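You operate a simulated robot arm through the tools that you are given. There is no shell and no other tool. Be economical: measure what you need, move in short steps, check, and stop when the job is done.

You are at the controls of a simulated two-armed robot. One attempt, no reset.

TASK
Open the frame press and carry the white frame to the assembly table.
Fine: free the beam, draw it right back; wind both red knobs back.
Where things are to end (x, y in the base frame): frame within 0.08 m of [-0.13, -1.13].

Only the result counts: the job must be done as asked and must still hold three seconds after the hand-in. Knocking over, shifting, dropping, spilling or breaking anything else fails it.

THE ROBOT
Two 7-joint arms with three-finger grippers on one trunk, on a base that drives. Base frame: it is fixed to the floor where the robot stands at the start and does not move with it; the origin is under the middle of the robot, x ahead of it, y to its left, z up; the surface under the hand at the start is at about z = 0.86. Units: m, rad, N and s.
The left shoulder is at the start at [0.07, 0.146, 1.237], the right one opposite. With the tool pointing down near the work surface each hand reaches from about 0.26 to 0.68 m from the robot's upright axis, wherever it stands, measured 20 degrees to its own side. Places, roughly: frame lever [0.5, -0.1, 1]; left red knob [0.4, 0, 0.9]; press beam [0.5, -0.2, 1]; right red knob [0.4, -0.3, 0.9]; top of the assembly table [-0.1, -1.2, 0.9]. Payload 2.2 kg a hand.
The TCP of each hand is the grasp point between the finger pads, 0.028 m short of the fingertips. In the tool frame z runs along the fingers and y along their closing line. The gripper opens to 0.102 m. The gripper's body begins 0.071 m behind the TCP.
Orientation is that of the tool frame in the base frame, as a unit quaternion [x, y, z, w]. With the fingers straight down and closing along the base's y, the tool's x points along the base's -x, its y along +y and its z along -z.

THE INTERFACE
- The arms move only by the tool step_arm. It takes "left_commands", "right_commands" or both (then of equal length, played together; a hand with none holds still); each is a list of rows, each a list of 7 numbers: the shift along the tool's x, y, z in m, then the turn, a rotation vector about the tool's x, y, z in rad, then the finger opening in m, from 0 to 0.102. In form: [[tx, ty, tz, ax, ay, az, hand], ...]. A call has 1 to 10 rows; each row shifts and turns the commanded pose from where the row before left it, along the tool's axes as they then stand. Rows are played at 5 a second. More than 0.05 m and 0.15 rad between two rows, or a gripper value outside its range, and nothing of the call is played. A pose out of reach is approached as far as the arm can. The call stops where the force on the tool passes 80 N (or 10 N more than at its start, if that is more) or the arm is blocked; 0.2 s more then pass. Each finger halts on what it meets, pressing with about 36 N; the grip force reading is that of the motor and also rises with nothing between the fingers. The clock runs only during rows and for 0.2 s after the last one: add rows that do not move to give the fingers time. The reply holds the time, the measured pose of the TCP, the force on the tool along the base axes, the opening and the grip force, in the units named above and with some noise, with the torque about the TCP (base axes, N m) and any sound that the robot's microphone picked up, and new pictures: "pictures" is both (left out), scene, wrist or none (wrist: the cameras of the hands that moved).
- Cameras (640 x 400 px; columns grow to the right, rows downward): "scene" is now at [0.132, -0.0258, 1.4613]; the picture's right is [-0.33, -0.94, 0.00], its down [-0.59, 0.21, -0.78] and it looks along [0.74, -0.26, -0.62] (base axes); focal length 214 px, centre (320, 200). "left" rides on the left gripper at [0.072, 0.038, -0.086] in its tool frame; the picture's right is [-0.46, 0.89, 0.00], its down [-0.60, -0.32, -0.73] and it looks along [-0.65, -0.34, 0.68] (tool axes); focal length 256 px, centre (320, 200). "right" rides on the right gripper at [0.069, 0.044, -0.086] in its tool frame; the picture's right is [-0.53, 0.85, 0.00], its down [-0.58, -0.36, -0.73] and it looks along [-0.62, -0.39, 0.68] (tool axes); focal length 256 px, centre (320, 200). There is no depth. A picture from a camera that has moved, and an enlarged one, comes with that camera's place and axes in the base frame and with its lens.
- move_column(by): slides the trunk up (or, below 0, down) by that many m; the arms and the scene camera ride with it, the base frame stays. It gives what a move gives, with no picture.
- base_move(legs): drives the robot by 1 to 6 legs, each [ahead, left, turn to the left] in m, m and rad, along the robot's own axes; the way and the turn of a leg run together, so that a leg with both is an arc; at most 1.5 m and 3.142 rad a leg. The arms and the cameras ride along, it lands a little off, and it stops where it bumps. It gives what a move gives, and a new picture of the scene camera.
- aim_head(pan, tilt): turns the head with the scene camera to pan (to the left, within 1.501 rad either way) and tilt (down, from -0.506 to 1.204), counted from straight ahead of the robot. It gives what a move gives, and a new picture of the scene camera.
- zoom(camera, box): a new picture of the part [left, top, right, bottom] of that camera's present view, enlarged. The clock stands still meanwhile.
- job_done(): hands the job in; it is judged then, once.

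Go step by step. Nothing tells you exact positions but the pictures and the camera data: compare them with the known pose of the tool, close in by small moves and look again before you grip or let go. The budget is 120 turns and 260 pictures, counting those below and the enlarged ones. Unless the task says otherwise, let go and move clear before handing in, and close with one line.

The tools are called after "Call:" by a JSON object that holds its "fn" and its "kwargs". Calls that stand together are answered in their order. step_arm: Moves the arms, as the interface text tells. Its arguments: {"type":"object","properties":{"left_commands":{"type":"array","items":{"type":"array","items":{"type":"number"}}},"right_commands":{"type":"array","items":{"type":"array","items":{"type":"number"}}},"pictures":{"type":"string","enum":["both","scene","wrist","none"]}},"required":[]} The other tools are called the same way: move_column (by) slides the trunk up or down; base_move (legs) drives the base; aim_head (pan, tilt) turns the head that bears the scene camera; zoom (camera, box) takes an enlarged picture of a part of a camera's view; job_done () hands the job in.

At the start:

```text
t: 0.0
left_tool_pos: [0.4127, 0.0263, 1.3212]
left_ee_rot: [-0.001, 1.0, -0.001, 0.001]
left_ft_force: [0.3, -0.2, -0.4]
left_ft_torque: [0.02, -0.01, -0.01]
left_finger_gap: 0.1019
left_gripper_force: 0.1
right_tool_pos: [0.311, -0.361, 1.2412]
right_ee_rot: [0.001, 1.0, 0.0, 0.001]
right_ft_force: [-0.1, 0.4, -0.1]
right_ft_torque: [-0.02, 0.02, -0.02]
right_finger_gap: 0.1019
right_gripper_force: 0.0
trunk travel left (down, up): [-0.775, 0.165]
robot x, y, heading: [0.0015, -0.0004, -0.002]
head pan, tilt: [-0.337, 0.668]
```

scene: 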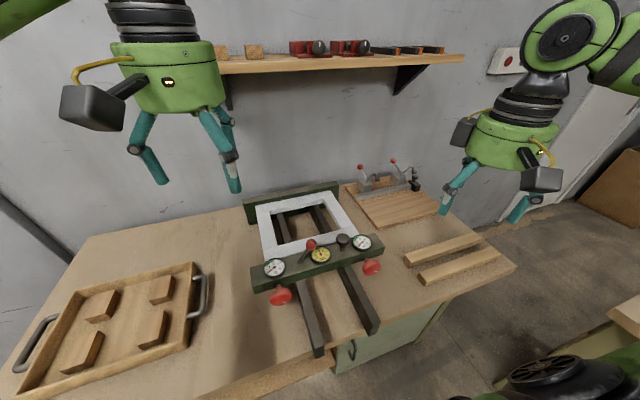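
right: 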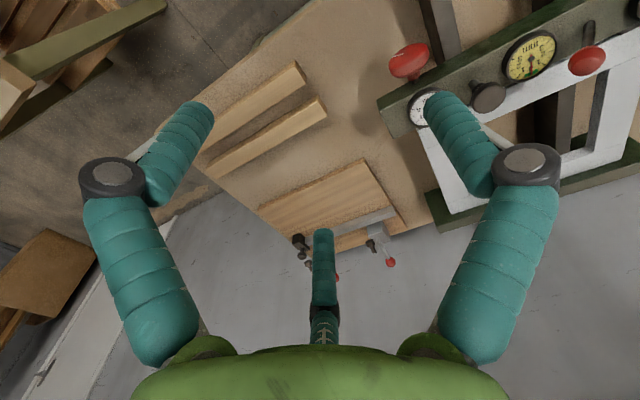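
left: 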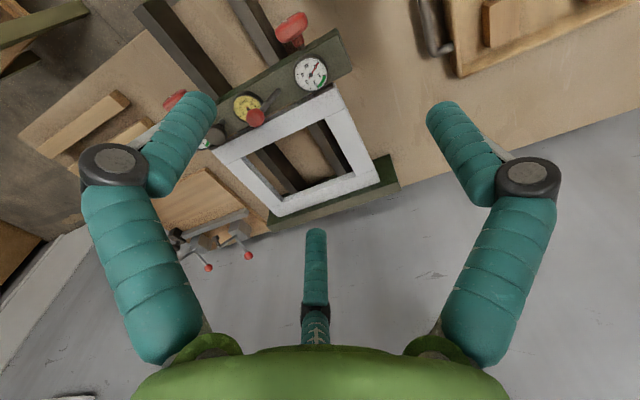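

I see the frame press on the table with a beam carrying gauges, a red-ball lever, and two red knobs on the near side. I'll enlarge the press for detail first.

Call:
{"fn": "zoom", "kwargs": {"camera": "scene", "box": [230, 170, 400, 320]}}

Call:
{"fn": "zoom", "kwargs": {"camera": "left", "box": [130, 0, 410, 230]}}

Call:
{"fn": "zoom", "kwargs": {"camera": "right", "box": [370, 0, 640, 240]}}

```text
2.67 times, centred on (315, 245) of scene
camera zoom: at [0.132, -0.0258, 1.4613], right [-0.33, -0.94, 0.0], down [-0.59, 0.21, -0.78], along [0.74, -0.26, -0.62], focal length 572 px, centre (333, 80)
```

zoom: 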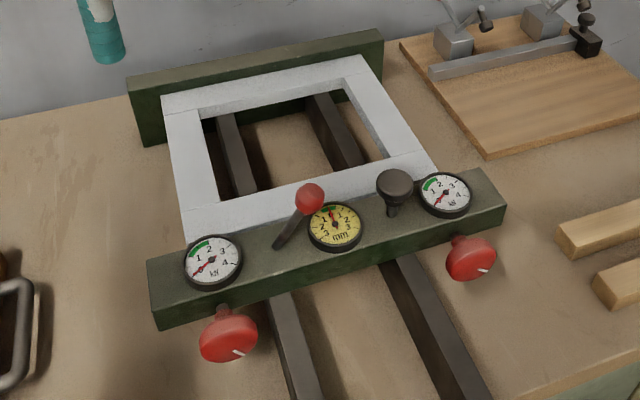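

```text
1.74 times, centred on (270, 115) of left
camera zoom: at [0.3394, 0.0644, 1.4087], right [0.46, 0.89, 0.0], down [0.6, -0.32, 0.73], along [0.65, -0.34, -0.68], focal length 445 px, centre (407, 348)
```

zoom: 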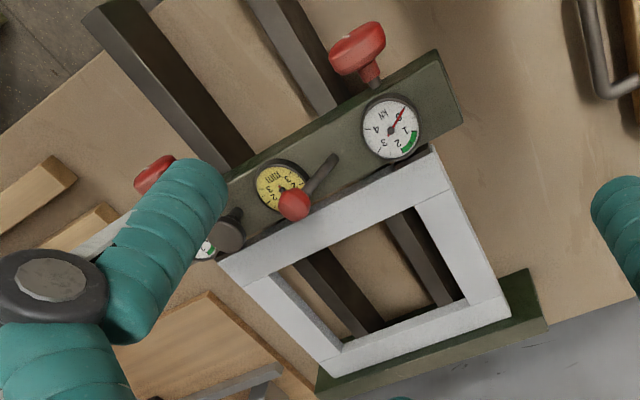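

```text
1.67 times, centred on (505, 120) of right
camera zoom: at [0.2423, -0.3171, 1.3287], right [0.53, 0.85, 0.0], down [0.58, -0.36, 0.73], along [0.62, -0.39, -0.68], focal length 427 px, centre (12, 333)
```

zoom: 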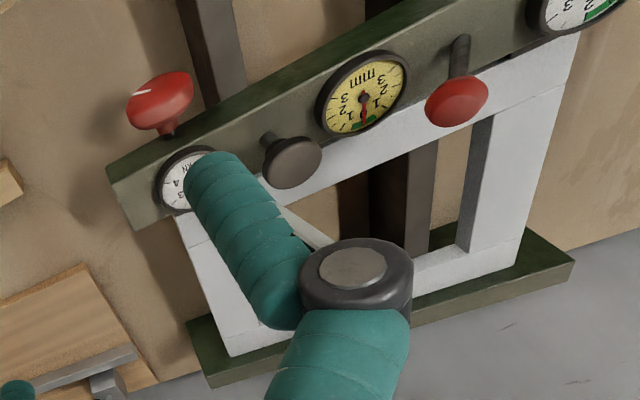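

I take the press to have two screws with kN gauges, a middle mm gauge, a lever and a dark pull knob. I'll read the gauges closely.

Call:
{"fn": "zoom", "kwargs": {"camera": "scene", "box": [255, 230, 325, 275]}}

Call:
{"fn": "zoom", "kwargs": {"camera": "scene", "box": [310, 225, 390, 275]}}

Call:
{"fn": "zoom", "kwargs": {"camera": "scene", "box": [255, 255, 385, 335]}}

Call:
{"fn": "aim_head", "kwargs": {"pan": -1.4, "tilt": 0.6}}

```text
8.89 times, centred on (290, 252) of scene
camera zoom: at [0.132, -0.0258, 1.4613], right [-0.33, -0.94, 0.0], down [-0.59, 0.21, -0.78], along [0.74, -0.26, -0.62], focal length 1906 px, centre (587, -267)
```

zoom: 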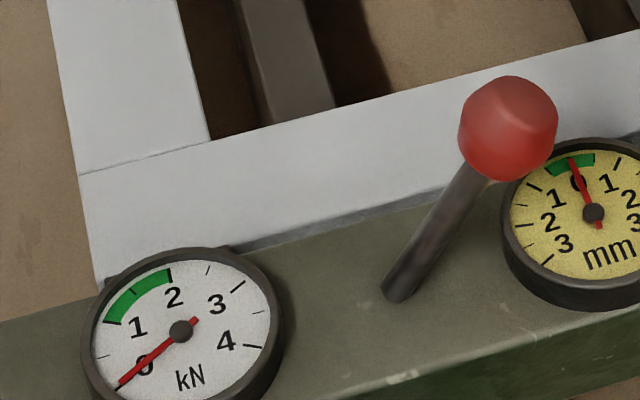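

```text
8.00 times, centred on (350, 250) of scene
camera zoom: at [0.132, -0.0258, 1.4613], right [-0.33, -0.94, 0.0], down [-0.59, 0.21, -0.78], along [0.74, -0.26, -0.62], focal length 1716 px, centre (80, -200)
```

zoom: 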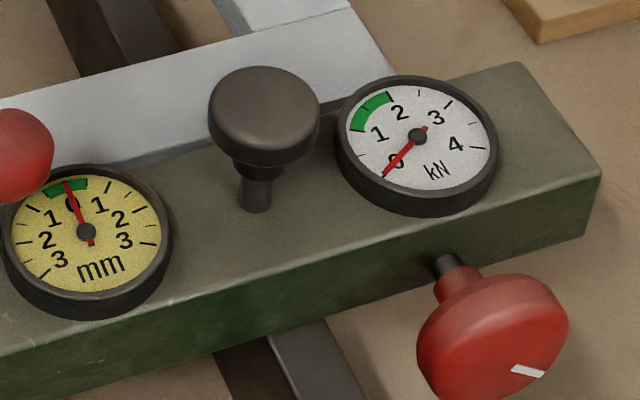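

```text
4.92 times, centred on (320, 295) of scene
camera zoom: at [0.132, -0.0258, 1.4613], right [-0.33, -0.94, 0.0], down [-0.59, 0.21, -0.78], along [0.74, -0.26, -0.62], focal length 1056 px, centre (320, -268)
```

zoom: 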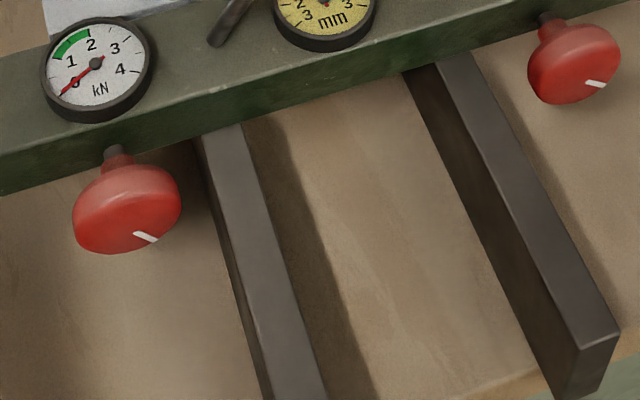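

```text
t: 1.3
left_tool_pos: [0.4128, 0.026, 1.3239]
left_ee_rot: [0.0, 1.0, -0.001, -0.001]
left_ft_force: [-0.6, 0.3, -0.4]
left_ft_torque: [0.01, -0.04, 0.03]
left_finger_gap: 0.1019
left_gripper_force: 0.1
right_tool_pos: [0.3101, -0.36, 1.2414]
right_ee_rot: [0.0, 1.0, 0.0, 0.001]
right_ft_force: [0.2, 0.1, 0.0]
right_ft_torque: [0.0, 0.01, 0.0]
right_finger_gap: 0.1019
right_gripper_force: 0.1
trunk travel left (down, up): [-0.775, 0.165]
robot x, y, heading: [-0.0007, 0.0014, -0.002]
head pan, tilt: [-1.4, 0.6]
camera scene: at [0.0658, -0.0844, 1.4673], right [-0.99, -0.17, 0.0], down [-0.1, 0.56, -0.83], along [0.14, -0.81, -0.56], focal length 214 px, centre (320, 200)
```

scene: 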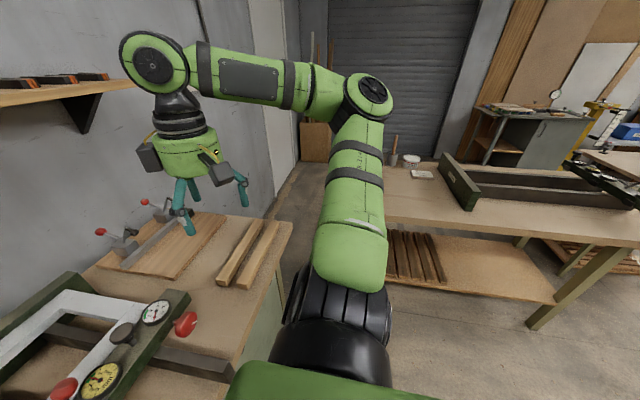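

The gauges read 0 kN and 0 mm, the lever ball triangulates to about (0.475, -0.122, 1.04), and the red knobs to (0.414, -0.022, 0.95) and (0.415, -0.277, 0.95). I bring the left hand above the lever and point the head back at the press.

Call:
{"fn": "step_arm", "kwargs": {"left_commands": [[-0.015, -0.037, 0.042, 0, 0, 0, 0.09], [-0.015, -0.037, 0.042, 0, 0, 0, 0.09], [-0.015, -0.037, 0.042, 0, 0, 0, 0.09], [-0.015, -0.037, 0.042, 0, 0, 0, 0.09]], "pictures": "wrist"}}

Call:
{"fn": "aim_head", "kwargs": {"pan": -0.3, "tilt": 0.8}}

```text
refused: row 1 steps farther than a row can; nothing moved
```

```text
t: 2.6
left_tool_pos: [0.4131, 0.027, 1.3229]
left_ee_rot: [-0.001, 1.0, -0.001, 0.0]
left_ft_force: [-0.2, 0.3, 0.1]
left_ft_torque: [0.02, -0.01, -0.01]
left_finger_gap: 0.1023
left_gripper_force: 0.0
right_tool_pos: [0.3117, -0.3599, 1.243]
right_ee_rot: [0.001, 1.0, 0.0, 0.0]
right_ft_force: [0.1, 0.5, -0.1]
right_ft_torque: [-0.01, -0.01, -0.02]
right_finger_gap: 0.102
right_gripper_force: 0.1
trunk travel left (down, up): [-0.775, 0.165]
robot x, y, heading: [0.0002, -0.0036, 0.006]
head pan, tilt: [-0.3, 0.799]
camera scene: at [0.1278, -0.0213, 1.4504], right [-0.3, -0.96, 0.0], down [-0.68, 0.21, -0.7], along [0.67, -0.21, -0.72], focal length 214 px, centre (320, 200)
```

scene: 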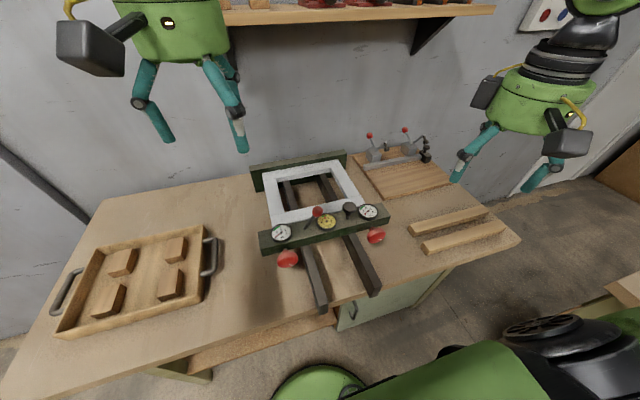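

The step was just too long; I repeat it with shorter rows.

Call:
{"fn": "step_arm", "kwargs": {"left_commands": [[-0.012, -0.03, 0.034, 0, 0, 0, 0.09], [-0.012, -0.03, 0.034, 0, 0, 0, 0.09], [-0.012, -0.03, 0.034, 0, 0, 0, 0.09], [-0.012, -0.03, 0.034, 0, 0, 0, 0.09], [-0.012, -0.03, 0.034, 0, 0, 0, 0.09]]}}

```text
t: 3.8
left_tool_pos: [0.4744, -0.125, 1.1518]
left_ee_rot: [-0.001, 1.0, 0.001, 0.0]
left_ft_force: [0.1, -0.2, -0.1]
left_ft_torque: [0.03, -0.02, -0.02]
left_finger_gap: 0.0898
left_gripper_force: 0.0
right_tool_pos: [0.3129, -0.3621, 1.2416]
right_ee_rot: [0.0, 1.0, 0.001, 0.0]
right_ft_force: [-0.3, 0.4, 0.3]
right_ft_torque: [0.08, 0.0, -0.03]
right_finger_gap: 0.1023
right_gripper_force: 0.0
trunk travel left (down, up): [-0.775, 0.165]
robot x, y, heading: [-0.0025, 0.0031, 0.002]
head pan, tilt: [-0.3, 0.799]
camera scene: at [0.1287, -0.0237, 1.4503], right [-0.3, -0.96, 0.0], down [-0.69, 0.21, -0.7], along [0.67, -0.2, -0.72], focal length 214 px, centre (320, 200)
camera left: at [0.4014, -0.0872, 1.2376], right [0.46, 0.89, 0.0], down [0.6, -0.32, 0.73], along [0.65, -0.34, -0.68], focal length 256 px, centre (320, 200)
```

scene: 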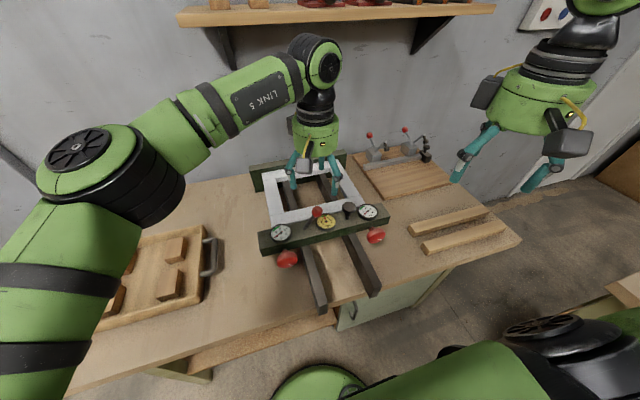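
left: 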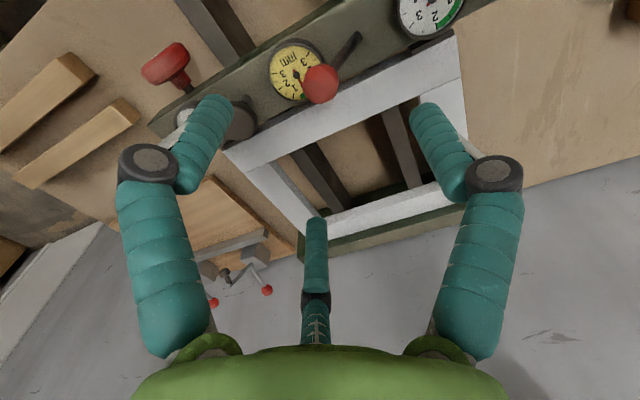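

The ball is right beneath the hand. I lower onto it with the fingers either side and close gently.

Call:
{"fn": "step_arm", "kwargs": {"left_commands": [[0, 0, 0.035, 0, 0, 0, 0.07], [0, 0, 0.035, 0, 0, 0, 0.07], [0, 0, 0.035, 0, 0, 0, 0.07], [0, 0, 0, 0, 0, 0, 0.07]], "pictures": "both"}}

Call:
{"fn": "zoom", "kwargs": {"camera": "scene", "box": [250, 140, 400, 270]}}

```text
t: 4.8
left_tool_pos: [0.4731, -0.1227, 1.0459]
left_ee_rot: [-0.001, 1.0, -0.001, 0.002]
left_ft_force: [-0.1, 0.7, 0.1]
left_ft_torque: [0.01, 0.01, -0.04]
left_finger_gap: 0.0699
left_gripper_force: 0.0
right_tool_pos: [0.311, -0.3602, 1.2416]
right_ee_rot: [0.0, 1.0, 0.0, 0.0]
right_ft_force: [1.0, -0.5, -0.2]
right_ft_torque: [0.03, -0.02, 0.03]
right_finger_gap: 0.102
right_gripper_force: 0.0
trunk travel left (down, up): [-0.775, 0.165]
robot x, y, heading: [-0.0037, 0.0028, -0.001]
head pan, tilt: [-0.3, 0.799]
camera scene: at [0.1276, -0.0211, 1.4504], right [-0.3, -0.96, 0.0], down [-0.68, 0.21, -0.7], along [0.67, -0.21, -0.72], focal length 214 px, centre (320, 200)
camera left: at [0.4004, -0.0852, 1.1323], right [0.46, 0.89, 0.0], down [0.6, -0.32, 0.73], along [0.65, -0.34, -0.68], focal length 256 px, centre (320, 200)
```

scene: 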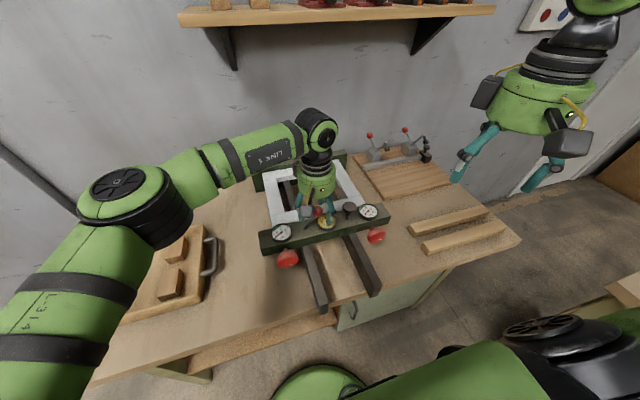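
left: 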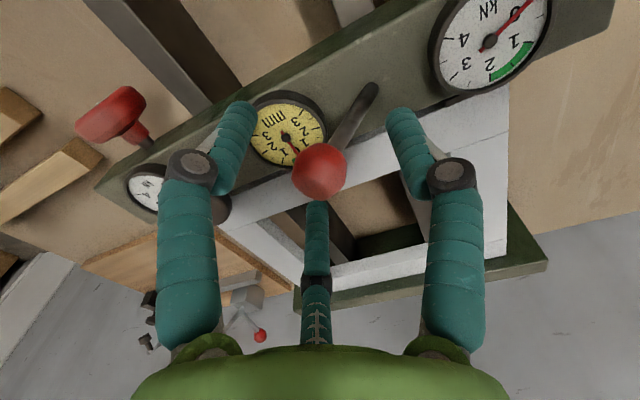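

```text
3.08 times, centred on (325, 205) of scene
camera zoom: at [0.1276, -0.0211, 1.4504], right [-0.3, -0.96, 0.0], down [-0.68, 0.21, -0.7], along [0.67, -0.21, -0.72], focal length 660 px, centre (305, 185)
```

zoom: 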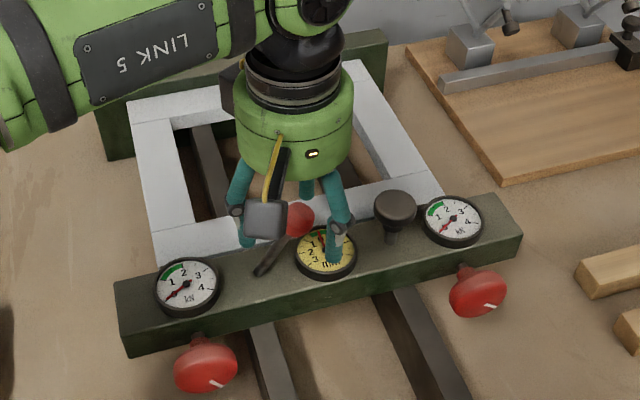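

The ball sits between the fingers. I close loosely on it and swing the lever towards the left (+y) in small steps.

Call:
{"fn": "step_arm", "kwargs": {"left_commands": [[0, 0, 0, 0, 0, 0, 0.032], [0, 0, 0, 0, 0, 0, 0.032], [0, 0.012, -0.005, 0, 0, 0, 0.032], [0, 0.012, -0.003, 0, 0, 0, 0.032], [0, 0.012, -0.001, 0, 0, 0, 0.032]], "pictures": "wrist"}}

```text
t: 6.0
left_tool_pos: [0.4725, -0.0872, 1.0569]
left_ee_rot: [-0.001, 1.0, -0.001, -0.001]
left_ft_force: [1.8, -0.2, 1.4]
left_ft_torque: [-0.01, -0.03, 0.03]
left_finger_gap: 0.0336
left_gripper_force: 0.5
right_tool_pos: [0.3115, -0.3599, 1.2412]
right_ee_rot: [0.0, 1.0, -0.001, 0.0]
right_ft_force: [0.1, -0.1, 0.0]
right_ft_torque: [0.01, -0.01, -0.01]
right_finger_gap: 0.1017
right_gripper_force: 0.1
trunk travel left (down, up): [-0.775, 0.165]
robot x, y, heading: [-0.0009, -0.0, -0.004]
head pan, tilt: [-0.3, 0.799]
camera left: at [0.3996, -0.0494, 1.1424], right [0.46, 0.89, 0.0], down [0.61, -0.32, 0.73], along [0.65, -0.34, -0.68], focal length 256 px, centre (320, 200)
```

left: 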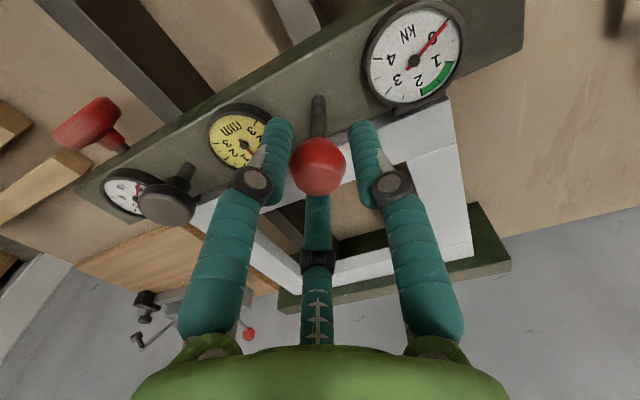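

The lever swings freely and is now about upright. I carry on to the other side.

Call:
{"fn": "step_arm", "kwargs": {"left_commands": [[0, 0.012, 0.001, 0, 0, 0, 0.032], [0, 0.012, 0.003, 0, 0, 0, 0.032], [0, 0.012, 0.005, 0, 0, 0, 0.032], [0, 0.01, 0.005, 0, 0, 0, 0.032], [0, 0.008, 0.005, 0, 0, 0, 0.032]], "pictures": "wrist"}}

```text
t: 7.2
left_tool_pos: [0.4723, -0.0324, 1.038]
left_ee_rot: [-0.001, 1.0, 0.0, 0.0]
left_ft_force: [1.6, -0.2, 0.4]
left_ft_torque: [0.06, -0.03, 0.05]
left_finger_gap: 0.0329
left_gripper_force: 0.4
right_tool_pos: [0.3118, -0.3592, 1.242]
right_ee_rot: [0.001, 1.0, 0.0, 0.0]
right_ft_force: [0.0, 0.2, -0.9]
right_ft_torque: [0.03, -0.01, 0.02]
right_finger_gap: 0.1017
right_gripper_force: 0.0
trunk travel left (down, up): [-0.775, 0.165]
robot x, y, heading: [-0.0003, 0.0018, 0.003]
head pan, tilt: [-0.3, 0.799]
camera left: at [0.3996, 0.0046, 1.1239], right [0.46, 0.89, 0.0], down [0.6, -0.32, 0.73], along [0.65, -0.34, -0.68], focal length 256 px, centre (320, 200)
```

left: 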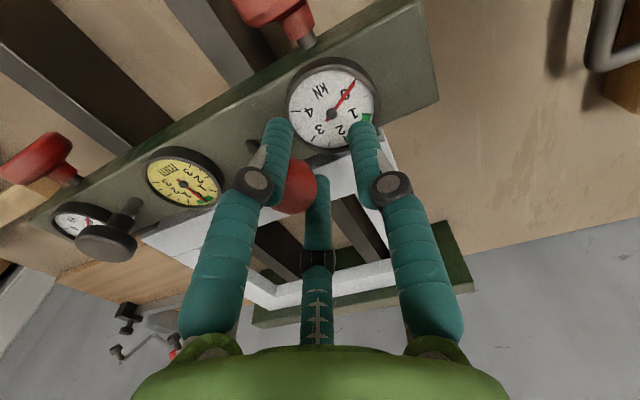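

The ball seems to have stopped at about y = -0.046, the mirrored lean, and the fingers slid past it. I open, rise and look.

Call:
{"fn": "step_arm", "kwargs": {"left_commands": [[0, 0, 0, 0, 0, 0, 0.07], [0, 0, 0, 0, 0, 0, 0.07], [0, 0, -0.045, 0, 0, 0, 0.07], [0, 0, -0.045, 0, 0, 0, 0.07]], "pictures": "wrist"}}

Call:
{"fn": "zoom", "kwargs": {"camera": "scene", "box": [250, 140, 400, 270]}}

```text
t: 8.2
left_tool_pos: [0.4722, -0.034, 1.129]
left_ee_rot: [-0.001, 1.0, 0.001, 0.001]
left_ft_force: [-0.2, -0.7, 0.1]
left_ft_torque: [-0.02, -0.01, -0.01]
left_finger_gap: 0.0699
left_gripper_force: 0.1
right_tool_pos: [0.3104, -0.3605, 1.2427]
right_ee_rot: [0.001, 1.0, 0.0, 0.001]
right_ft_force: [-0.3, 0.2, -0.1]
right_ft_torque: [0.05, -0.01, -0.02]
right_finger_gap: 0.1021
right_gripper_force: 0.1
trunk travel left (down, up): [-0.775, 0.165]
robot x, y, heading: [0.0013, 0.001, -0.0]
head pan, tilt: [-0.3, 0.799]
camera left: at [0.3981, 0.0035, 1.2153], right [0.46, 0.89, 0.0], down [0.6, -0.32, 0.73], along [0.65, -0.34, -0.68], focal length 256 px, centre (320, 200)
```

left: 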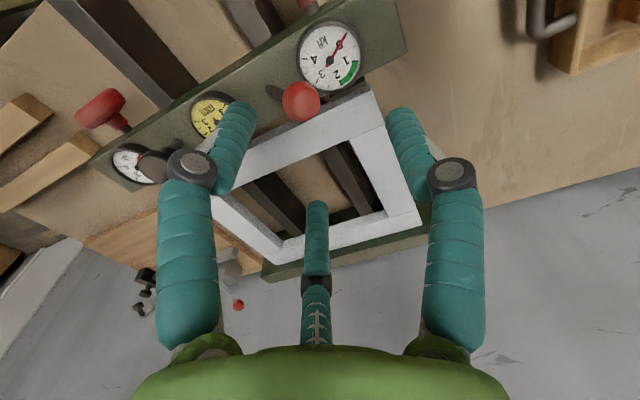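

```text
3.08 times, centred on (325, 205) of scene
camera zoom: at [0.1266, -0.0214, 1.4504], right [-0.3, -0.96, 0.0], down [-0.68, 0.21, -0.7], along [0.67, -0.21, -0.72], focal length 660 px, centre (305, 185)
```

zoom: 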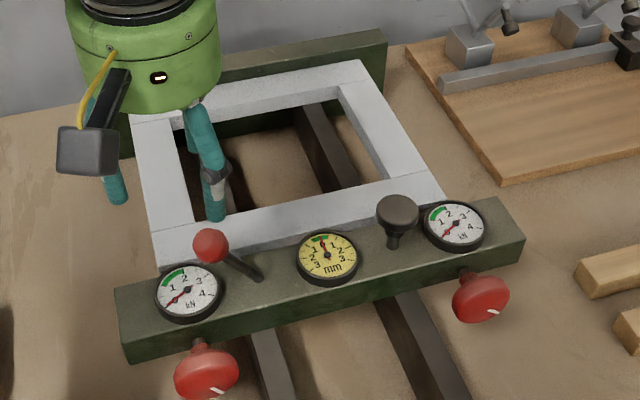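

The lever now leans left, so the beam should be free. I move the left hand aside and bring the right hand above the dark handle at about (0.481, -0.215).

Call:
{"fn": "step_arm", "kwargs": {"left_commands": [[0, 0.03, -0.02, 0, 0, 0, 0.07], [0, 0.03, -0.02, 0, 0, 0, 0.07], [0, 0.03, -0.02, 0, 0, 0, 0.07], [0, 0.03, -0.02, 0, 0, 0, 0.07], [0, 0, 0, 0, 0, 0, 0.07], [0, 0, 0, 0, 0, 0, 0.07]], "right_commands": [[-0.0283, 0.0243, 0.0233, 0, 0, 0, 0.08], [-0.0283, 0.0243, 0.0233, 0, 0, 0, 0.08], [-0.0283, 0.0243, 0.0233, 0, 0, 0, 0.08], [-0.0283, 0.0243, 0.0233, 0, 0, 0, 0.08], [-0.0283, 0.0243, 0.0233, 0, 0, 0, 0.08], [-0.0283, 0.0243, 0.0233, 0, 0, 0, 0.08]]}}

```text
t: 9.6
left_tool_pos: [0.4748, 0.0874, 1.2067]
left_ee_rot: [-0.001, 1.0, -0.001, -0.001]
left_ft_force: [0.5, -0.3, -0.3]
left_ft_torque: [-0.04, 0.02, -0.02]
left_finger_gap: 0.0701
left_gripper_force: 0.1
right_tool_pos: [0.4829, -0.2134, 1.1028]
right_ee_rot: [-0.001, 1.0, 0.001, 0.0]
right_ft_force: [0.6, -0.2, 0.0]
right_ft_torque: [0.02, 0.02, -0.02]
right_finger_gap: 0.08
right_gripper_force: 0.1
trunk travel left (down, up): [-0.775, 0.165]
robot x, y, heading: [-0.0015, -0.0046, -0.003]
head pan, tilt: [-0.3, 0.799]
camera scene: at [0.1305, -0.0205, 1.4502], right [-0.3, -0.96, 0.0], down [-0.69, 0.21, -0.7], along [0.66, -0.21, -0.72], focal length 214 px, centre (320, 200)
camera right: at [0.4149, -0.1708, 1.188], right [0.53, 0.85, 0.0], down [0.58, -0.37, 0.73], along [0.62, -0.39, -0.68], focal length 256 px, centre (320, 200)
camera left: at [0.4016, 0.1245, 1.293], right [0.46, 0.89, 0.0], down [0.61, -0.32, 0.73], along [0.65, -0.34, -0.68], focal length 256 px, centre (320, 200)
```

scene: 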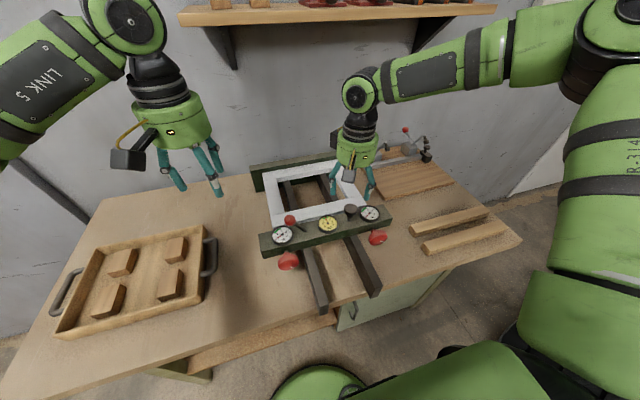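
right: 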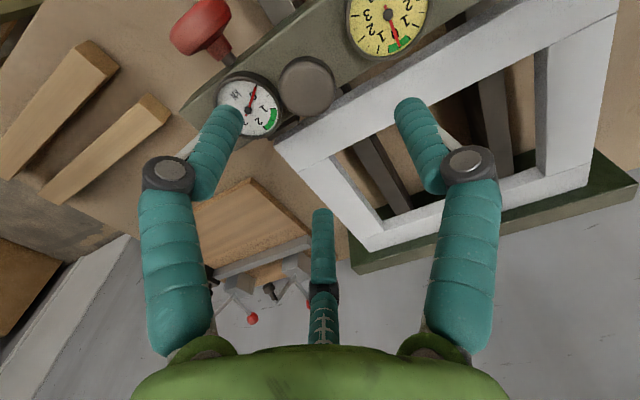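
left: 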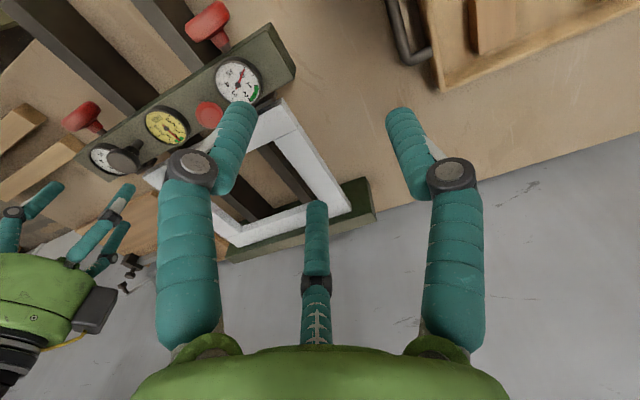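

I'll turn the right hand a quarter turn so the fingers close along x, which keeps them clear of the gauges and pulls positively.

Call:
{"fn": "step_arm", "kwargs": {"right_commands": [[0.001, -0.0005, 0, 0, 0, 0.149, 0.07], [0, 0, 0, 0, 0, 0.149, 0.07], [0, 0, 0, 0, 0, 0.149, 0.07], [0, 0, 0, 0, 0, 0.149, 0.07], [0, 0, 0, 0, 0, 0.149, 0.07], [0, 0, 0, 0, 0, 0.149, 0.07], [0, 0, 0, 0, 0, 0.149, 0.07], [0, 0, 0, 0, 0, 0.149, 0.07], [0, 0, 0, 0, 0, 0.149, 0.07], [0, 0, 0, 0, 0, 0.149, 0.07]], "pictures": "wrist"}}

```text
t: 11.8
left_tool_pos: [0.4739, 0.0861, 1.2081]
left_ee_rot: [-0.001, 1.0, -0.001, 0.0]
left_ft_force: [-0.3, 1.0, 0.5]
left_ft_torque: [0.02, -0.03, 0.01]
left_finger_gap: 0.0702
left_gripper_force: 0.1
right_tool_pos: [0.4801, -0.2154, 1.1028]
right_ee_rot: [0.679, 0.734, 0.0, 0.0]
right_ft_force: [-0.6, 1.3, -0.9]
right_ft_torque: [0.02, 0.02, -0.04]
right_finger_gap: 0.07
right_gripper_force: 0.1
trunk travel left (down, up): [-0.775, 0.165]
robot x, y, heading: [0.0002, 0.0011, -0.002]
head pan, tilt: [-0.3, 0.799]
camera right: at [0.5182, -0.1429, 1.189], right [0.88, -0.47, 0.0], down [-0.32, -0.6, 0.73], along [-0.34, -0.65, -0.68], focal length 256 px, centre (320, 200)
```

right: 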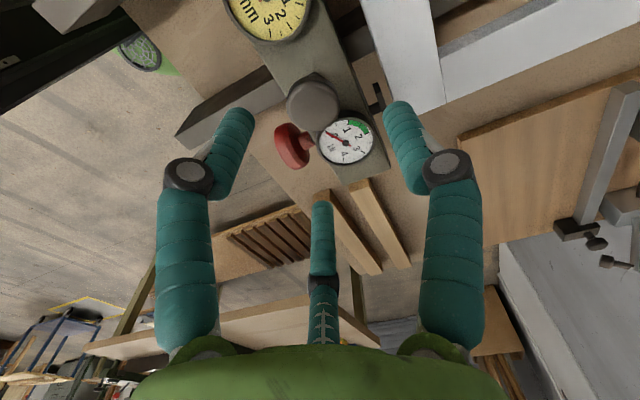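

The handle is at (0.4735, -0.218). I centre, lower over it and close.

Call:
{"fn": "step_arm", "kwargs": {"right_commands": [[-0.002, -0.0065, 0.03, 0, 0, 0.08, 0.07], [0, 0, 0.03, 0, 0, 0, 0.07], [0, 0, 0.03, 0, 0, 0, 0.07], [0, 0, 0, 0, 0, 0, 0.03], [0, 0, 0, 0, 0, 0, 0.03]], "pictures": "both"}}

Call:
{"fn": "zoom", "kwargs": {"camera": "scene", "box": [250, 140, 400, 270]}}

```text
t: 13.0
left_tool_pos: [0.4726, 0.0859, 1.2065]
left_ee_rot: [-0.001, 1.0, -0.001, 0.0]
left_ft_force: [-0.2, 0.1, -0.4]
left_ft_torque: [-0.02, 0.01, 0.02]
left_finger_gap: 0.0699
left_gripper_force: 0.1
right_tool_pos: [0.4728, -0.2168, 1.0136]
right_ee_rot: [0.707, 0.707, 0.0, 0.0]
right_ft_force: [-1.2, 0.9, -3.0]
right_ft_torque: [-0.04, -0.66, -0.16]
right_finger_gap: 0.0358
right_gripper_force: 45.0
trunk travel left (down, up): [-0.775, 0.165]
robot x, y, heading: [-0.002, 0.0011, -0.002]
head pan, tilt: [-0.3, 0.799]
camera scene: at [0.1276, -0.0211, 1.4504], right [-0.3, -0.96, 0.0], down [-0.68, 0.21, -0.7], along [0.67, -0.21, -0.72], focal length 214 px, centre (320, 200)
camera right: at [0.5174, -0.1488, 1.0996], right [0.85, -0.53, 0.0], down [-0.36, -0.58, 0.73], along [-0.39, -0.62, -0.68], focal length 256 px, centre (320, 200)
```

scene: 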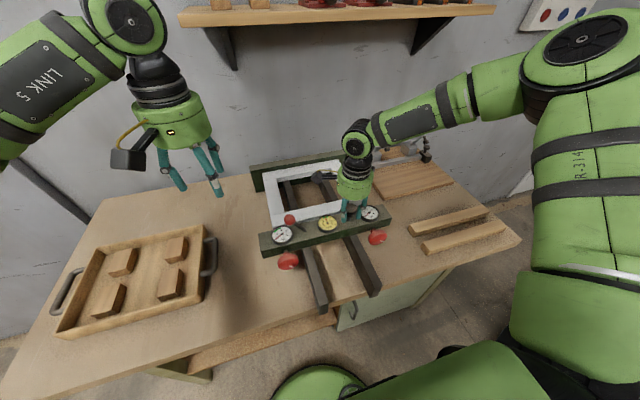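
right: 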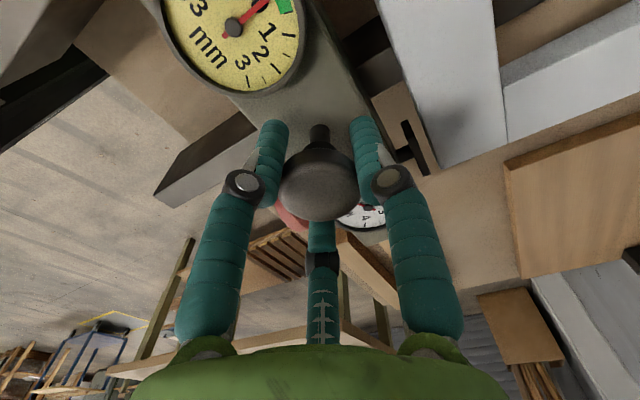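

```text
3.08 times, centred on (325, 205) of scene
camera zoom: at [0.1276, -0.0211, 1.4504], right [-0.3, -0.96, 0.0], down [-0.68, 0.21, -0.7], along [0.67, -0.21, -0.72], focal length 660 px, centre (305, 185)
```

zoom: 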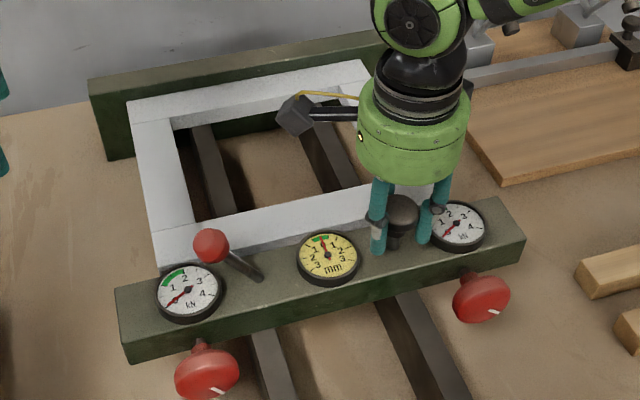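

The handle is held. I pull the beam back 3 cm as a test.

Call:
{"fn": "step_arm", "kwargs": {"right_commands": [[0, -0.008, 0, 0, 0, 0, 0.03], [0, -0.008, 0, 0, 0, 0, 0.03], [0, -0.008, 0, 0, 0, 0, 0.03], [0, -0.008, 0, 0, 0, 0, 0.03]], "pictures": "none"}}

Call:
{"fn": "zoom", "kwargs": {"camera": "scene", "box": [250, 140, 410, 300]}}

```text
t: 14.0
left_tool_pos: [0.4725, 0.0855, 1.2092]
left_ee_rot: [-0.001, 1.0, -0.001, 0.002]
left_ft_force: [-0.6, 1.2, 0.7]
left_ft_torque: [0.0, 0.0, -0.03]
left_finger_gap: 0.07
left_gripper_force: 0.0
right_tool_pos: [0.4409, -0.2185, 1.0129]
right_ee_rot: [0.707, 0.707, 0.001, 0.001]
right_ft_force: [2.5, -0.6, 5.6]
right_ft_torque: [0.12, -0.33, -0.05]
right_finger_gap: 0.0359
right_gripper_force: 45.2
trunk travel left (down, up): [-0.775, 0.165]
robot x, y, heading: [0.0007, -0.0024, 0.001]
head pan, tilt: [-0.3, 0.799]
```

```text
2.50 times, centred on (330, 220) of scene
camera zoom: at [0.1269, -0.0211, 1.4505], right [-0.3, -0.96, 0.0], down [-0.68, 0.21, -0.7], along [0.67, -0.21, -0.72], focal length 536 px, centre (295, 150)
```

zoom: 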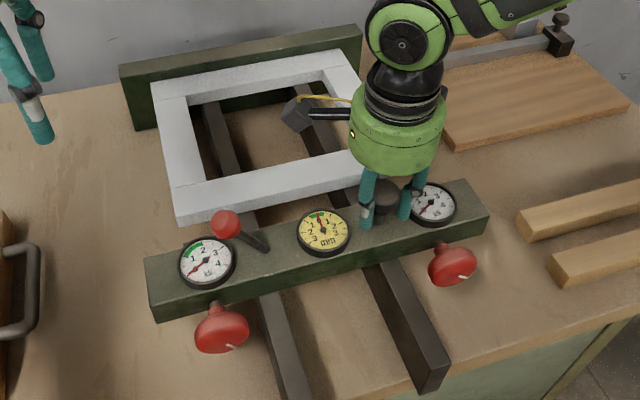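

The beam slides freely and evenly. I keep drawing it back.

Call:
{"fn": "step_arm", "kwargs": {"right_commands": [[0, -0.012, 0, 0, 0, 0, 0.03], [0, -0.012, 0, 0, 0, 0, 0.03], [0, -0.012, 0, 0, 0, 0, 0.03], [0, -0.012, 0, 0, 0, 0, 0.03], [0, -0.008, 0, 0, 0, 0, 0.03]], "pictures": "none"}}

Call:
{"fn": "zoom", "kwargs": {"camera": "scene", "box": [230, 140, 430, 340]}}

```text
t: 15.2
left_tool_pos: [0.4715, 0.0862, 1.2078]
left_ee_rot: [-0.001, 1.0, -0.001, 0.001]
left_ft_force: [0.1, 0.6, 0.4]
left_ft_torque: [-0.01, 0.01, 0.01]
left_finger_gap: 0.07
left_gripper_force: 0.0
right_tool_pos: [0.3835, -0.2172, 1.013]
right_ee_rot: [0.706, 0.708, -0.001, 0.0]
right_ft_force: [0.4, -1.9, 10.7]
right_ft_torque: [0.11, -0.53, 0.17]
right_finger_gap: 0.0358
right_gripper_force: 45.1
trunk travel left (down, up): [-0.775, 0.165]
robot x, y, heading: [0.0001, 0.0014, 0.001]
head pan, tilt: [-0.3, 0.799]
```

```text
2.00 times, centred on (330, 240) of scene
camera zoom: at [0.126, -0.021, 1.4506], right [-0.3, -0.96, 0.0], down [-0.68, 0.21, -0.7], along [0.67, -0.21, -0.72], focal length 429 px, centre (300, 120)
```

zoom: 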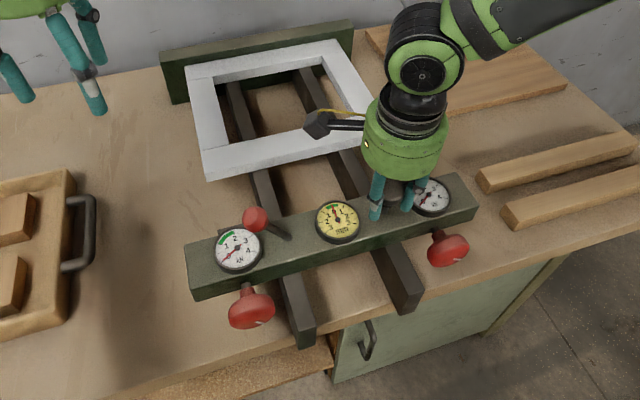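

It still slides easily; about 5–7 cm of rail is left. I continue towards the stop.

Call:
{"fn": "step_arm", "kwargs": {"right_commands": [[0, -0.01, 0, 0, 0, 0, 0.03], [0, -0.01, 0, 0, 0, 0, 0.03], [0, -0.01, 0, 0, 0, 0, 0.03], [0, -0.008, 0, 0, 0, 0, 0.03]], "pictures": "none"}}

Call:
{"fn": "zoom", "kwargs": {"camera": "scene", "box": [230, 180, 430, 360]}}

```text
t: 16.2
left_tool_pos: [0.4906, 0.0859, 1.1994]
left_ee_rot: [-0.002, 1.0, -0.001, -0.007]
left_ft_force: [0.2, 0.1, -0.4]
left_ft_torque: [0.0, -0.03, -0.03]
left_finger_gap: 0.0698
left_gripper_force: 0.1
right_tool_pos: [0.3827, -0.2168, 1.0109]
right_ee_rot: [0.706, 0.708, 0.014, 0.011]
right_ft_force: [79.4, -3.2, 5.7]
right_ft_torque: [-0.72, -0.03, 0.0]
right_finger_gap: 0.0365
right_gripper_force: 45.4
trunk travel left (down, up): [-0.775, 0.165]
robot x, y, heading: [0.0014, 0.0017, -0.002]
head pan, tilt: [-0.3, 0.799]
```

```text
2.22 times, centred on (330, 270) of scene
camera zoom: at [0.1503, -0.021, 1.4481], right [-0.29, -0.96, 0.0], down [-0.7, 0.21, -0.69], along [0.65, -0.21, -0.73], focal length 477 px, centre (298, 44)
```

zoom: 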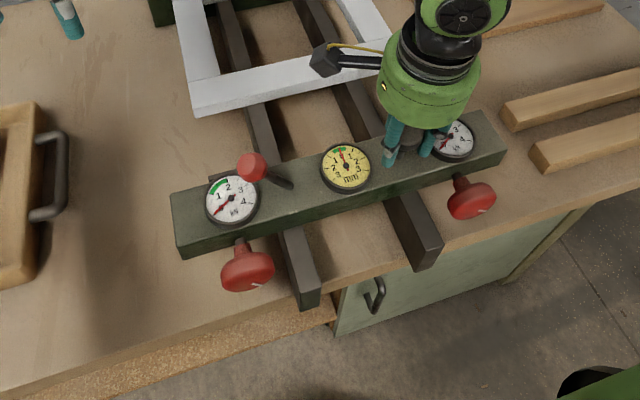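

The beam hit its hard stop (handle at x = 0.383, 9 cm of travel). I ease the pull off.

Call:
{"fn": "step_arm", "kwargs": {"right_commands": [[0, 0.01, 0, 0, 0, 0, 0.03], [0, 0.006, 0, 0, 0, 0, 0.03], [0, 0, 0, 0, 0, 0, 0.03]], "pictures": "none"}}

```text
t: 17.0
left_tool_pos: [0.483, 0.0848, 1.2044]
left_ee_rot: [0.0, 1.0, -0.001, -0.004]
left_ft_force: [-0.3, 0.5, 0.0]
left_ft_torque: [-0.01, 0.01, 0.0]
left_finger_gap: 0.07
left_gripper_force: 0.0
right_tool_pos: [0.3819, -0.2172, 1.0126]
right_ee_rot: [0.708, 0.707, 0.007, 0.004]
right_ft_force: [47.0, -1.0, 9.4]
right_ft_torque: [0.37, -0.53, 0.04]
right_finger_gap: 0.036
right_gripper_force: 44.9
trunk travel left (down, up): [-0.775, 0.165]
robot x, y, heading: [-0.001, -0.0002, 0.002]
head pan, tilt: [-0.3, 0.799]
```

Call:
{"fn": "step_arm", "kwargs": {"right_commands": [[0, 0.01, 0, 0, 0, 0, 0.03], [0, 0.008, 0, 0, 0, 0, 0.03], [0, 0, 0, 0, 0, 0, 0.03]], "pictures": "none"}}

```text
t: 17.8
left_tool_pos: [0.4728, 0.0852, 1.2073]
left_ee_rot: [-0.001, 1.0, -0.001, 0.0]
left_ft_force: [0.4, 0.1, -0.4]
left_ft_torque: [0.04, -0.01, -0.01]
left_finger_gap: 0.0699
left_gripper_force: 0.1
right_tool_pos: [0.3823, -0.2175, 1.0123]
right_ee_rot: [0.707, 0.707, -0.002, 0.0]
right_ft_force: [10.1, -1.7, 14.3]
right_ft_torque: [-0.01, -0.47, -0.08]
right_finger_gap: 0.0355
right_gripper_force: 45.7
trunk travel left (down, up): [-0.775, 0.165]
robot x, y, heading: [-0.0006, -0.001, -0.003]
head pan, tilt: [-0.3, 0.799]
```

The force is relieved with the beam on its stop. I let go, lift clear, and enlarge the knobs.

Call:
{"fn": "step_arm", "kwargs": {"right_commands": [[0, 0, 0, 0, 0, 0, 0.08], [0, 0, 0, 0, 0, 0, 0.08], [0, 0, -0.045, 0, 0, 0, 0.08], [0, 0, -0.045, 0, 0, 0, 0.08], [0, 0, -0.045, 0, 0, 0, 0.08], [0, 0, -0.045, 0, 0, 0, 0.08]], "pictures": "none"}}

Call:
{"fn": "base_move", "kwargs": {"legs": [[-0.3, 0, 0]]}}

Call:
{"fn": "zoom", "kwargs": {"camera": "scene", "box": [240, 130, 420, 250]}}

```text
t: 19.2
left_tool_pos: [0.472, 0.0859, 1.208]
left_ee_rot: [-0.001, 1.0, -0.001, 0.001]
left_ft_force: [1.1, -0.5, -1.1]
left_ft_torque: [0.01, 0.0, 0.02]
left_finger_gap: 0.07
left_gripper_force: 0.1
right_tool_pos: [0.3798, -0.2158, 1.1954]
right_ee_rot: [0.706, 0.708, -0.001, 0.001]
right_ft_force: [0.6, -0.3, 0.0]
right_ft_torque: [-0.01, -0.02, -0.03]
right_finger_gap: 0.0798
right_gripper_force: 0.1
trunk travel left (down, up): [-0.775, 0.165]
robot x, y, heading: [-0.0012, -0.0018, 0.003]
head pan, tilt: [-0.3, 0.799]
```

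```text
t: 21.3
left_tool_pos: [0.1754, 0.0851, 1.2076]
left_ee_rot: [-0.001, 1.0, 0.0, 0.0]
left_ft_force: [0.1, -0.2, -0.6]
left_ft_torque: [-0.01, 0.01, 0.0]
left_finger_gap: 0.0701
left_gripper_force: 0.2
right_tool_pos: [0.0833, -0.2175, 1.1931]
right_ee_rot: [0.707, 0.707, -0.001, -0.001]
right_ft_force: [0.9, -0.4, -0.7]
right_ft_torque: [-0.02, -0.03, -0.01]
right_finger_gap: 0.0798
right_gripper_force: 0.0
trunk travel left (down, up): [-0.775, 0.165]
robot x, y, heading: [-0.2995, 0.0029, -0.003]
head pan, tilt: [-0.3, 0.799]
camera scene: at [-0.1695, -0.0211, 1.4501], right [-0.3, -0.95, 0.0], down [-0.69, 0.21, -0.7], along [0.66, -0.21, -0.72], focal length 214 px, centre (320, 200)
```

scene: 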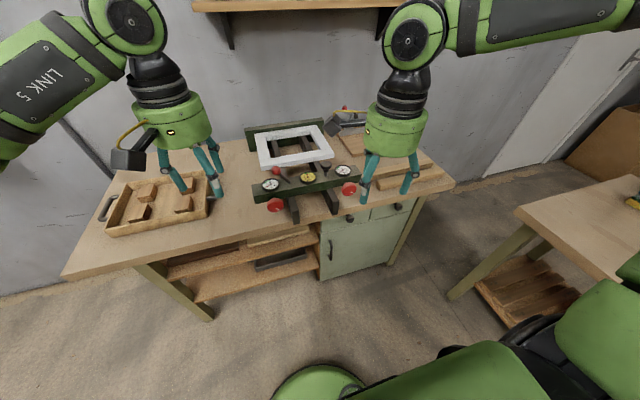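

```text
3.33 times, centred on (330, 190) of scene
camera zoom: at [-0.1695, -0.0211, 1.4501], right [-0.3, -0.95, 0.0], down [-0.69, 0.21, -0.7], along [0.66, -0.21, -0.72], focal length 715 px, centre (287, 233)
```

zoom: 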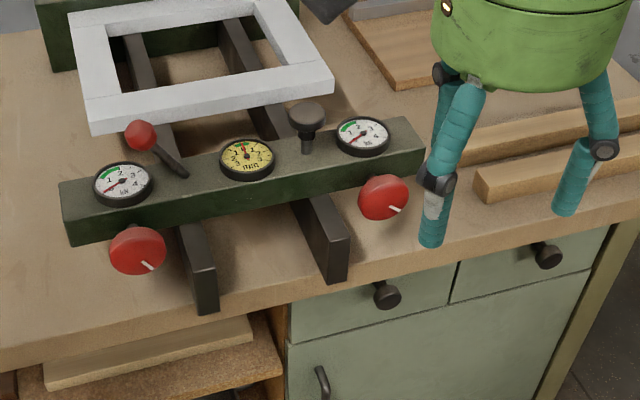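

Both knob marks point to about 4–5 o'clock, with knob faces at (0.309, -0.024, 0.95) and (0.308, -0.277, 0.95). I now pitch both hands to horizontal, pointing forwards.

Call:
{"fn": "step_arm", "kwargs": {"left_commands": [[0, 0, 0, 0, -0.149, 0, 0.08], [0, 0, 0, 0, -0.149, 0, 0.08], [0, 0, 0, 0, -0.149, 0, 0.08], [0, 0, 0, 0, -0.149, 0, 0.08], [0, 0, 0, 0, -0.149, 0, 0.08], [0, 0, 0, 0, -0.149, 0, 0.08], [0, 0, 0, 0, -0.149, 0, 0.08], [0, 0, 0, 0, -0.149, 0, 0.08], [0, 0, 0, 0, -0.149, 0, 0.08], [0, 0, 0, 0, -0.149, 0, 0.08]], "right_commands": [[0, 0.04, 0, 0, 0, 0, 0.08], [0, 0.04, 0, -0.149, 0, 0, 0.08], [0, 0.02, 0, -0.149, 0, 0, 0.08], [0, 0, 0, -0.149, 0, 0, 0.08], [0, 0, 0, -0.149, 0, 0, 0.08], [0, 0, 0, -0.149, 0, 0, 0.08], [0, 0, 0, -0.149, 0, 0, 0.08], [0, 0, 0, -0.149, 0, 0, 0.08], [0, 0, 0, -0.149, 0, 0, 0.08], [0, 0, 0, -0.149, 0, 0, 0.08]], "pictures": "scene"}}

```text
t: 23.5
left_tool_pos: [0.178, 0.08, 1.2075]
left_ee_rot: [0.001, 0.734, -0.001, 0.679]
left_ft_force: [-0.1, -0.4, 0.2]
left_ft_torque: [-0.02, -0.04, 0.05]
left_finger_gap: 0.0802
left_gripper_force: 0.1
left hand out of reach, approached as far as the arm can: row 10
right_tool_pos: [0.1815, -0.2188, 1.196]
right_ee_rot: [0.659, 0.658, 0.258, 0.257]
right_ft_force: [-0.4, -1.1, -0.8]
right_ft_torque: [0.04, 0.0, 0.06]
right_finger_gap: 0.0799
right_gripper_force: 0.0
right hand out of reach, approached as far as the arm can: row 7, 8, 9, 10
trunk travel left (down, up): [-0.775, 0.165]
robot x, y, heading: [-0.2994, -0.0005, -0.004]
head pan, tilt: [-0.3, 0.799]
camera scene: at [-0.1724, -0.0233, 1.4504], right [-0.3, -0.95, 0.0], down [-0.68, 0.21, -0.7], along [0.67, -0.21, -0.72], focal length 214 px, centre (320, 200)
```

scene: 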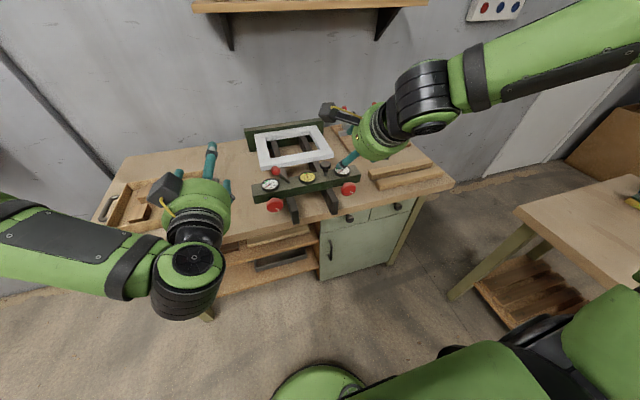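

The right hand reached a wrist limit with its quarter-turn. I unroll it so it can come level like the left one.

Call:
{"fn": "step_arm", "kwargs": {"right_commands": [[0, 0, 0, 0, 0, -0.149, 0.08], [0, 0, 0, 0, 0, -0.149, 0.08], [0, 0, 0, 0, 0, -0.149, 0.08], [0, 0, 0, 0, 0, -0.149, 0.08], [0, 0, 0, 0, 0, -0.149, 0.08], [0, 0, 0, 0, 0, -0.149, 0.08], [0, 0, 0, 0, 0, -0.149, 0.08], [0, 0, 0, 0, 0, -0.149, 0.08], [0, 0, 0, 0, 0, -0.149, 0.08], [0, 0, 0, 0, 0, -0.149, 0.08]], "pictures": "scene"}}

```text
t: 25.7
left_tool_pos: [0.1776, 0.0827, 1.2078]
left_ee_rot: [-0.001, 0.735, 0.0, 0.678]
left_ft_force: [-0.4, -0.1, 0.0]
left_ft_torque: [0.0, -0.01, 0.02]
left_finger_gap: 0.08
left_gripper_force: 0.1
right_tool_pos: [0.1814, -0.217, 1.1968]
right_ee_rot: [0.036, 0.931, 0.015, 0.364]
right_ft_force: [0.1, -0.2, -0.4]
right_ft_torque: [0.01, 0.0, 0.0]
right_finger_gap: 0.0801
right_gripper_force: 0.0
trunk travel left (down, up): [-0.775, 0.165]
robot x, y, heading: [-0.2962, -0.0006, 0.001]
head pan, tilt: [-0.3, 0.799]
camera scene: at [-0.172, -0.0211, 1.4504], right [-0.3, -0.95, 0.0], down [-0.68, 0.21, -0.7], along [0.67, -0.21, -0.72], focal length 214 px, centre (320, 200)
```

scene: 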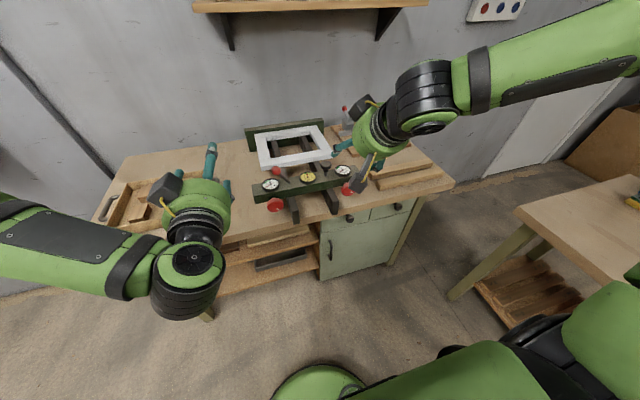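

The right hand is unrolled; I pitch it the rest of the way while testing the left hand's roll range.

Call:
{"fn": "step_arm", "kwargs": {"right_commands": [[0, 0, 0, 0, 0, -0.08, 0.08], [0, 0, 0, 0, -0.14, 0, 0.08], [0, 0, 0, 0, -0.14, 0, 0.08], [0, 0, 0, 0, -0.14, 0, 0.08], [0, 0, 0, 0, -0.14, 0, 0.08], [0, 0, 0, 0, -0.14, 0, 0.08], [0, 0, 0, 0, -0.12, 0, 0.08]], "left_commands": [[0, 0, 0, 0, 0, 0.149, 0.08], [0, 0, 0, 0, 0, 0.149, 0.08], [0, 0, 0, 0, 0, 0.149, 0.08], [0, 0, 0, 0, 0, 0.149, 0.08], [0, 0, 0, 0, 0, 0.149, 0.08], [0, 0, 0, 0, 0, 0.149, 0.08], [0, 0, 0, 0, 0, 0.149, 0.08]], "pictures": "scene"}}

```text
t: 27.3
left_tool_pos: [0.1785, 0.0809, 1.2082]
left_ee_rot: [0.367, 0.636, 0.34, 0.587]
left_ft_force: [0.1, 0.2, -0.3]
left_ft_torque: [0.03, 0.0, 0.02]
left_finger_gap: 0.0799
left_gripper_force: 0.1
right_tool_pos: [0.2176, -0.2197, 1.1985]
right_ee_rot: [0.001, 0.709, 0.001, 0.705]
right_ft_force: [0.3, -0.4, 0.2]
right_ft_torque: [0.0, 0.01, 0.0]
right_finger_gap: 0.0801
right_gripper_force: 0.0
right hand out of reach, approached as far as the arm can: row 4, 5, 6
trunk travel left (down, up): [-0.775, 0.165]
robot x, y, heading: [-0.2965, -0.0007, 0.001]
head pan, tilt: [-0.3, 0.799]
camera scene: at [-0.1717, -0.0225, 1.4504], right [-0.3, -0.95, 0.0], down [-0.68, 0.21, -0.7], along [0.67, -0.21, -0.72], focal length 214 px, centre (320, 200)
```

scene: 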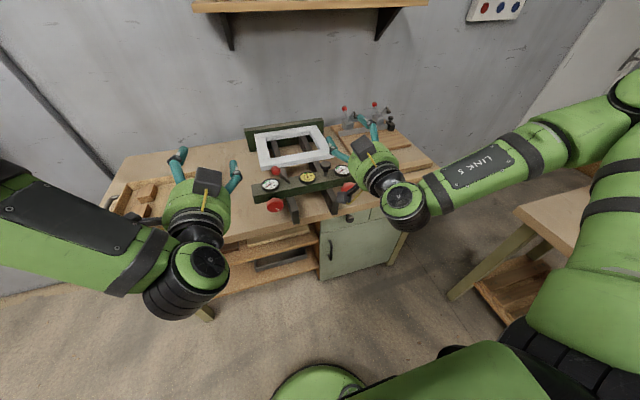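

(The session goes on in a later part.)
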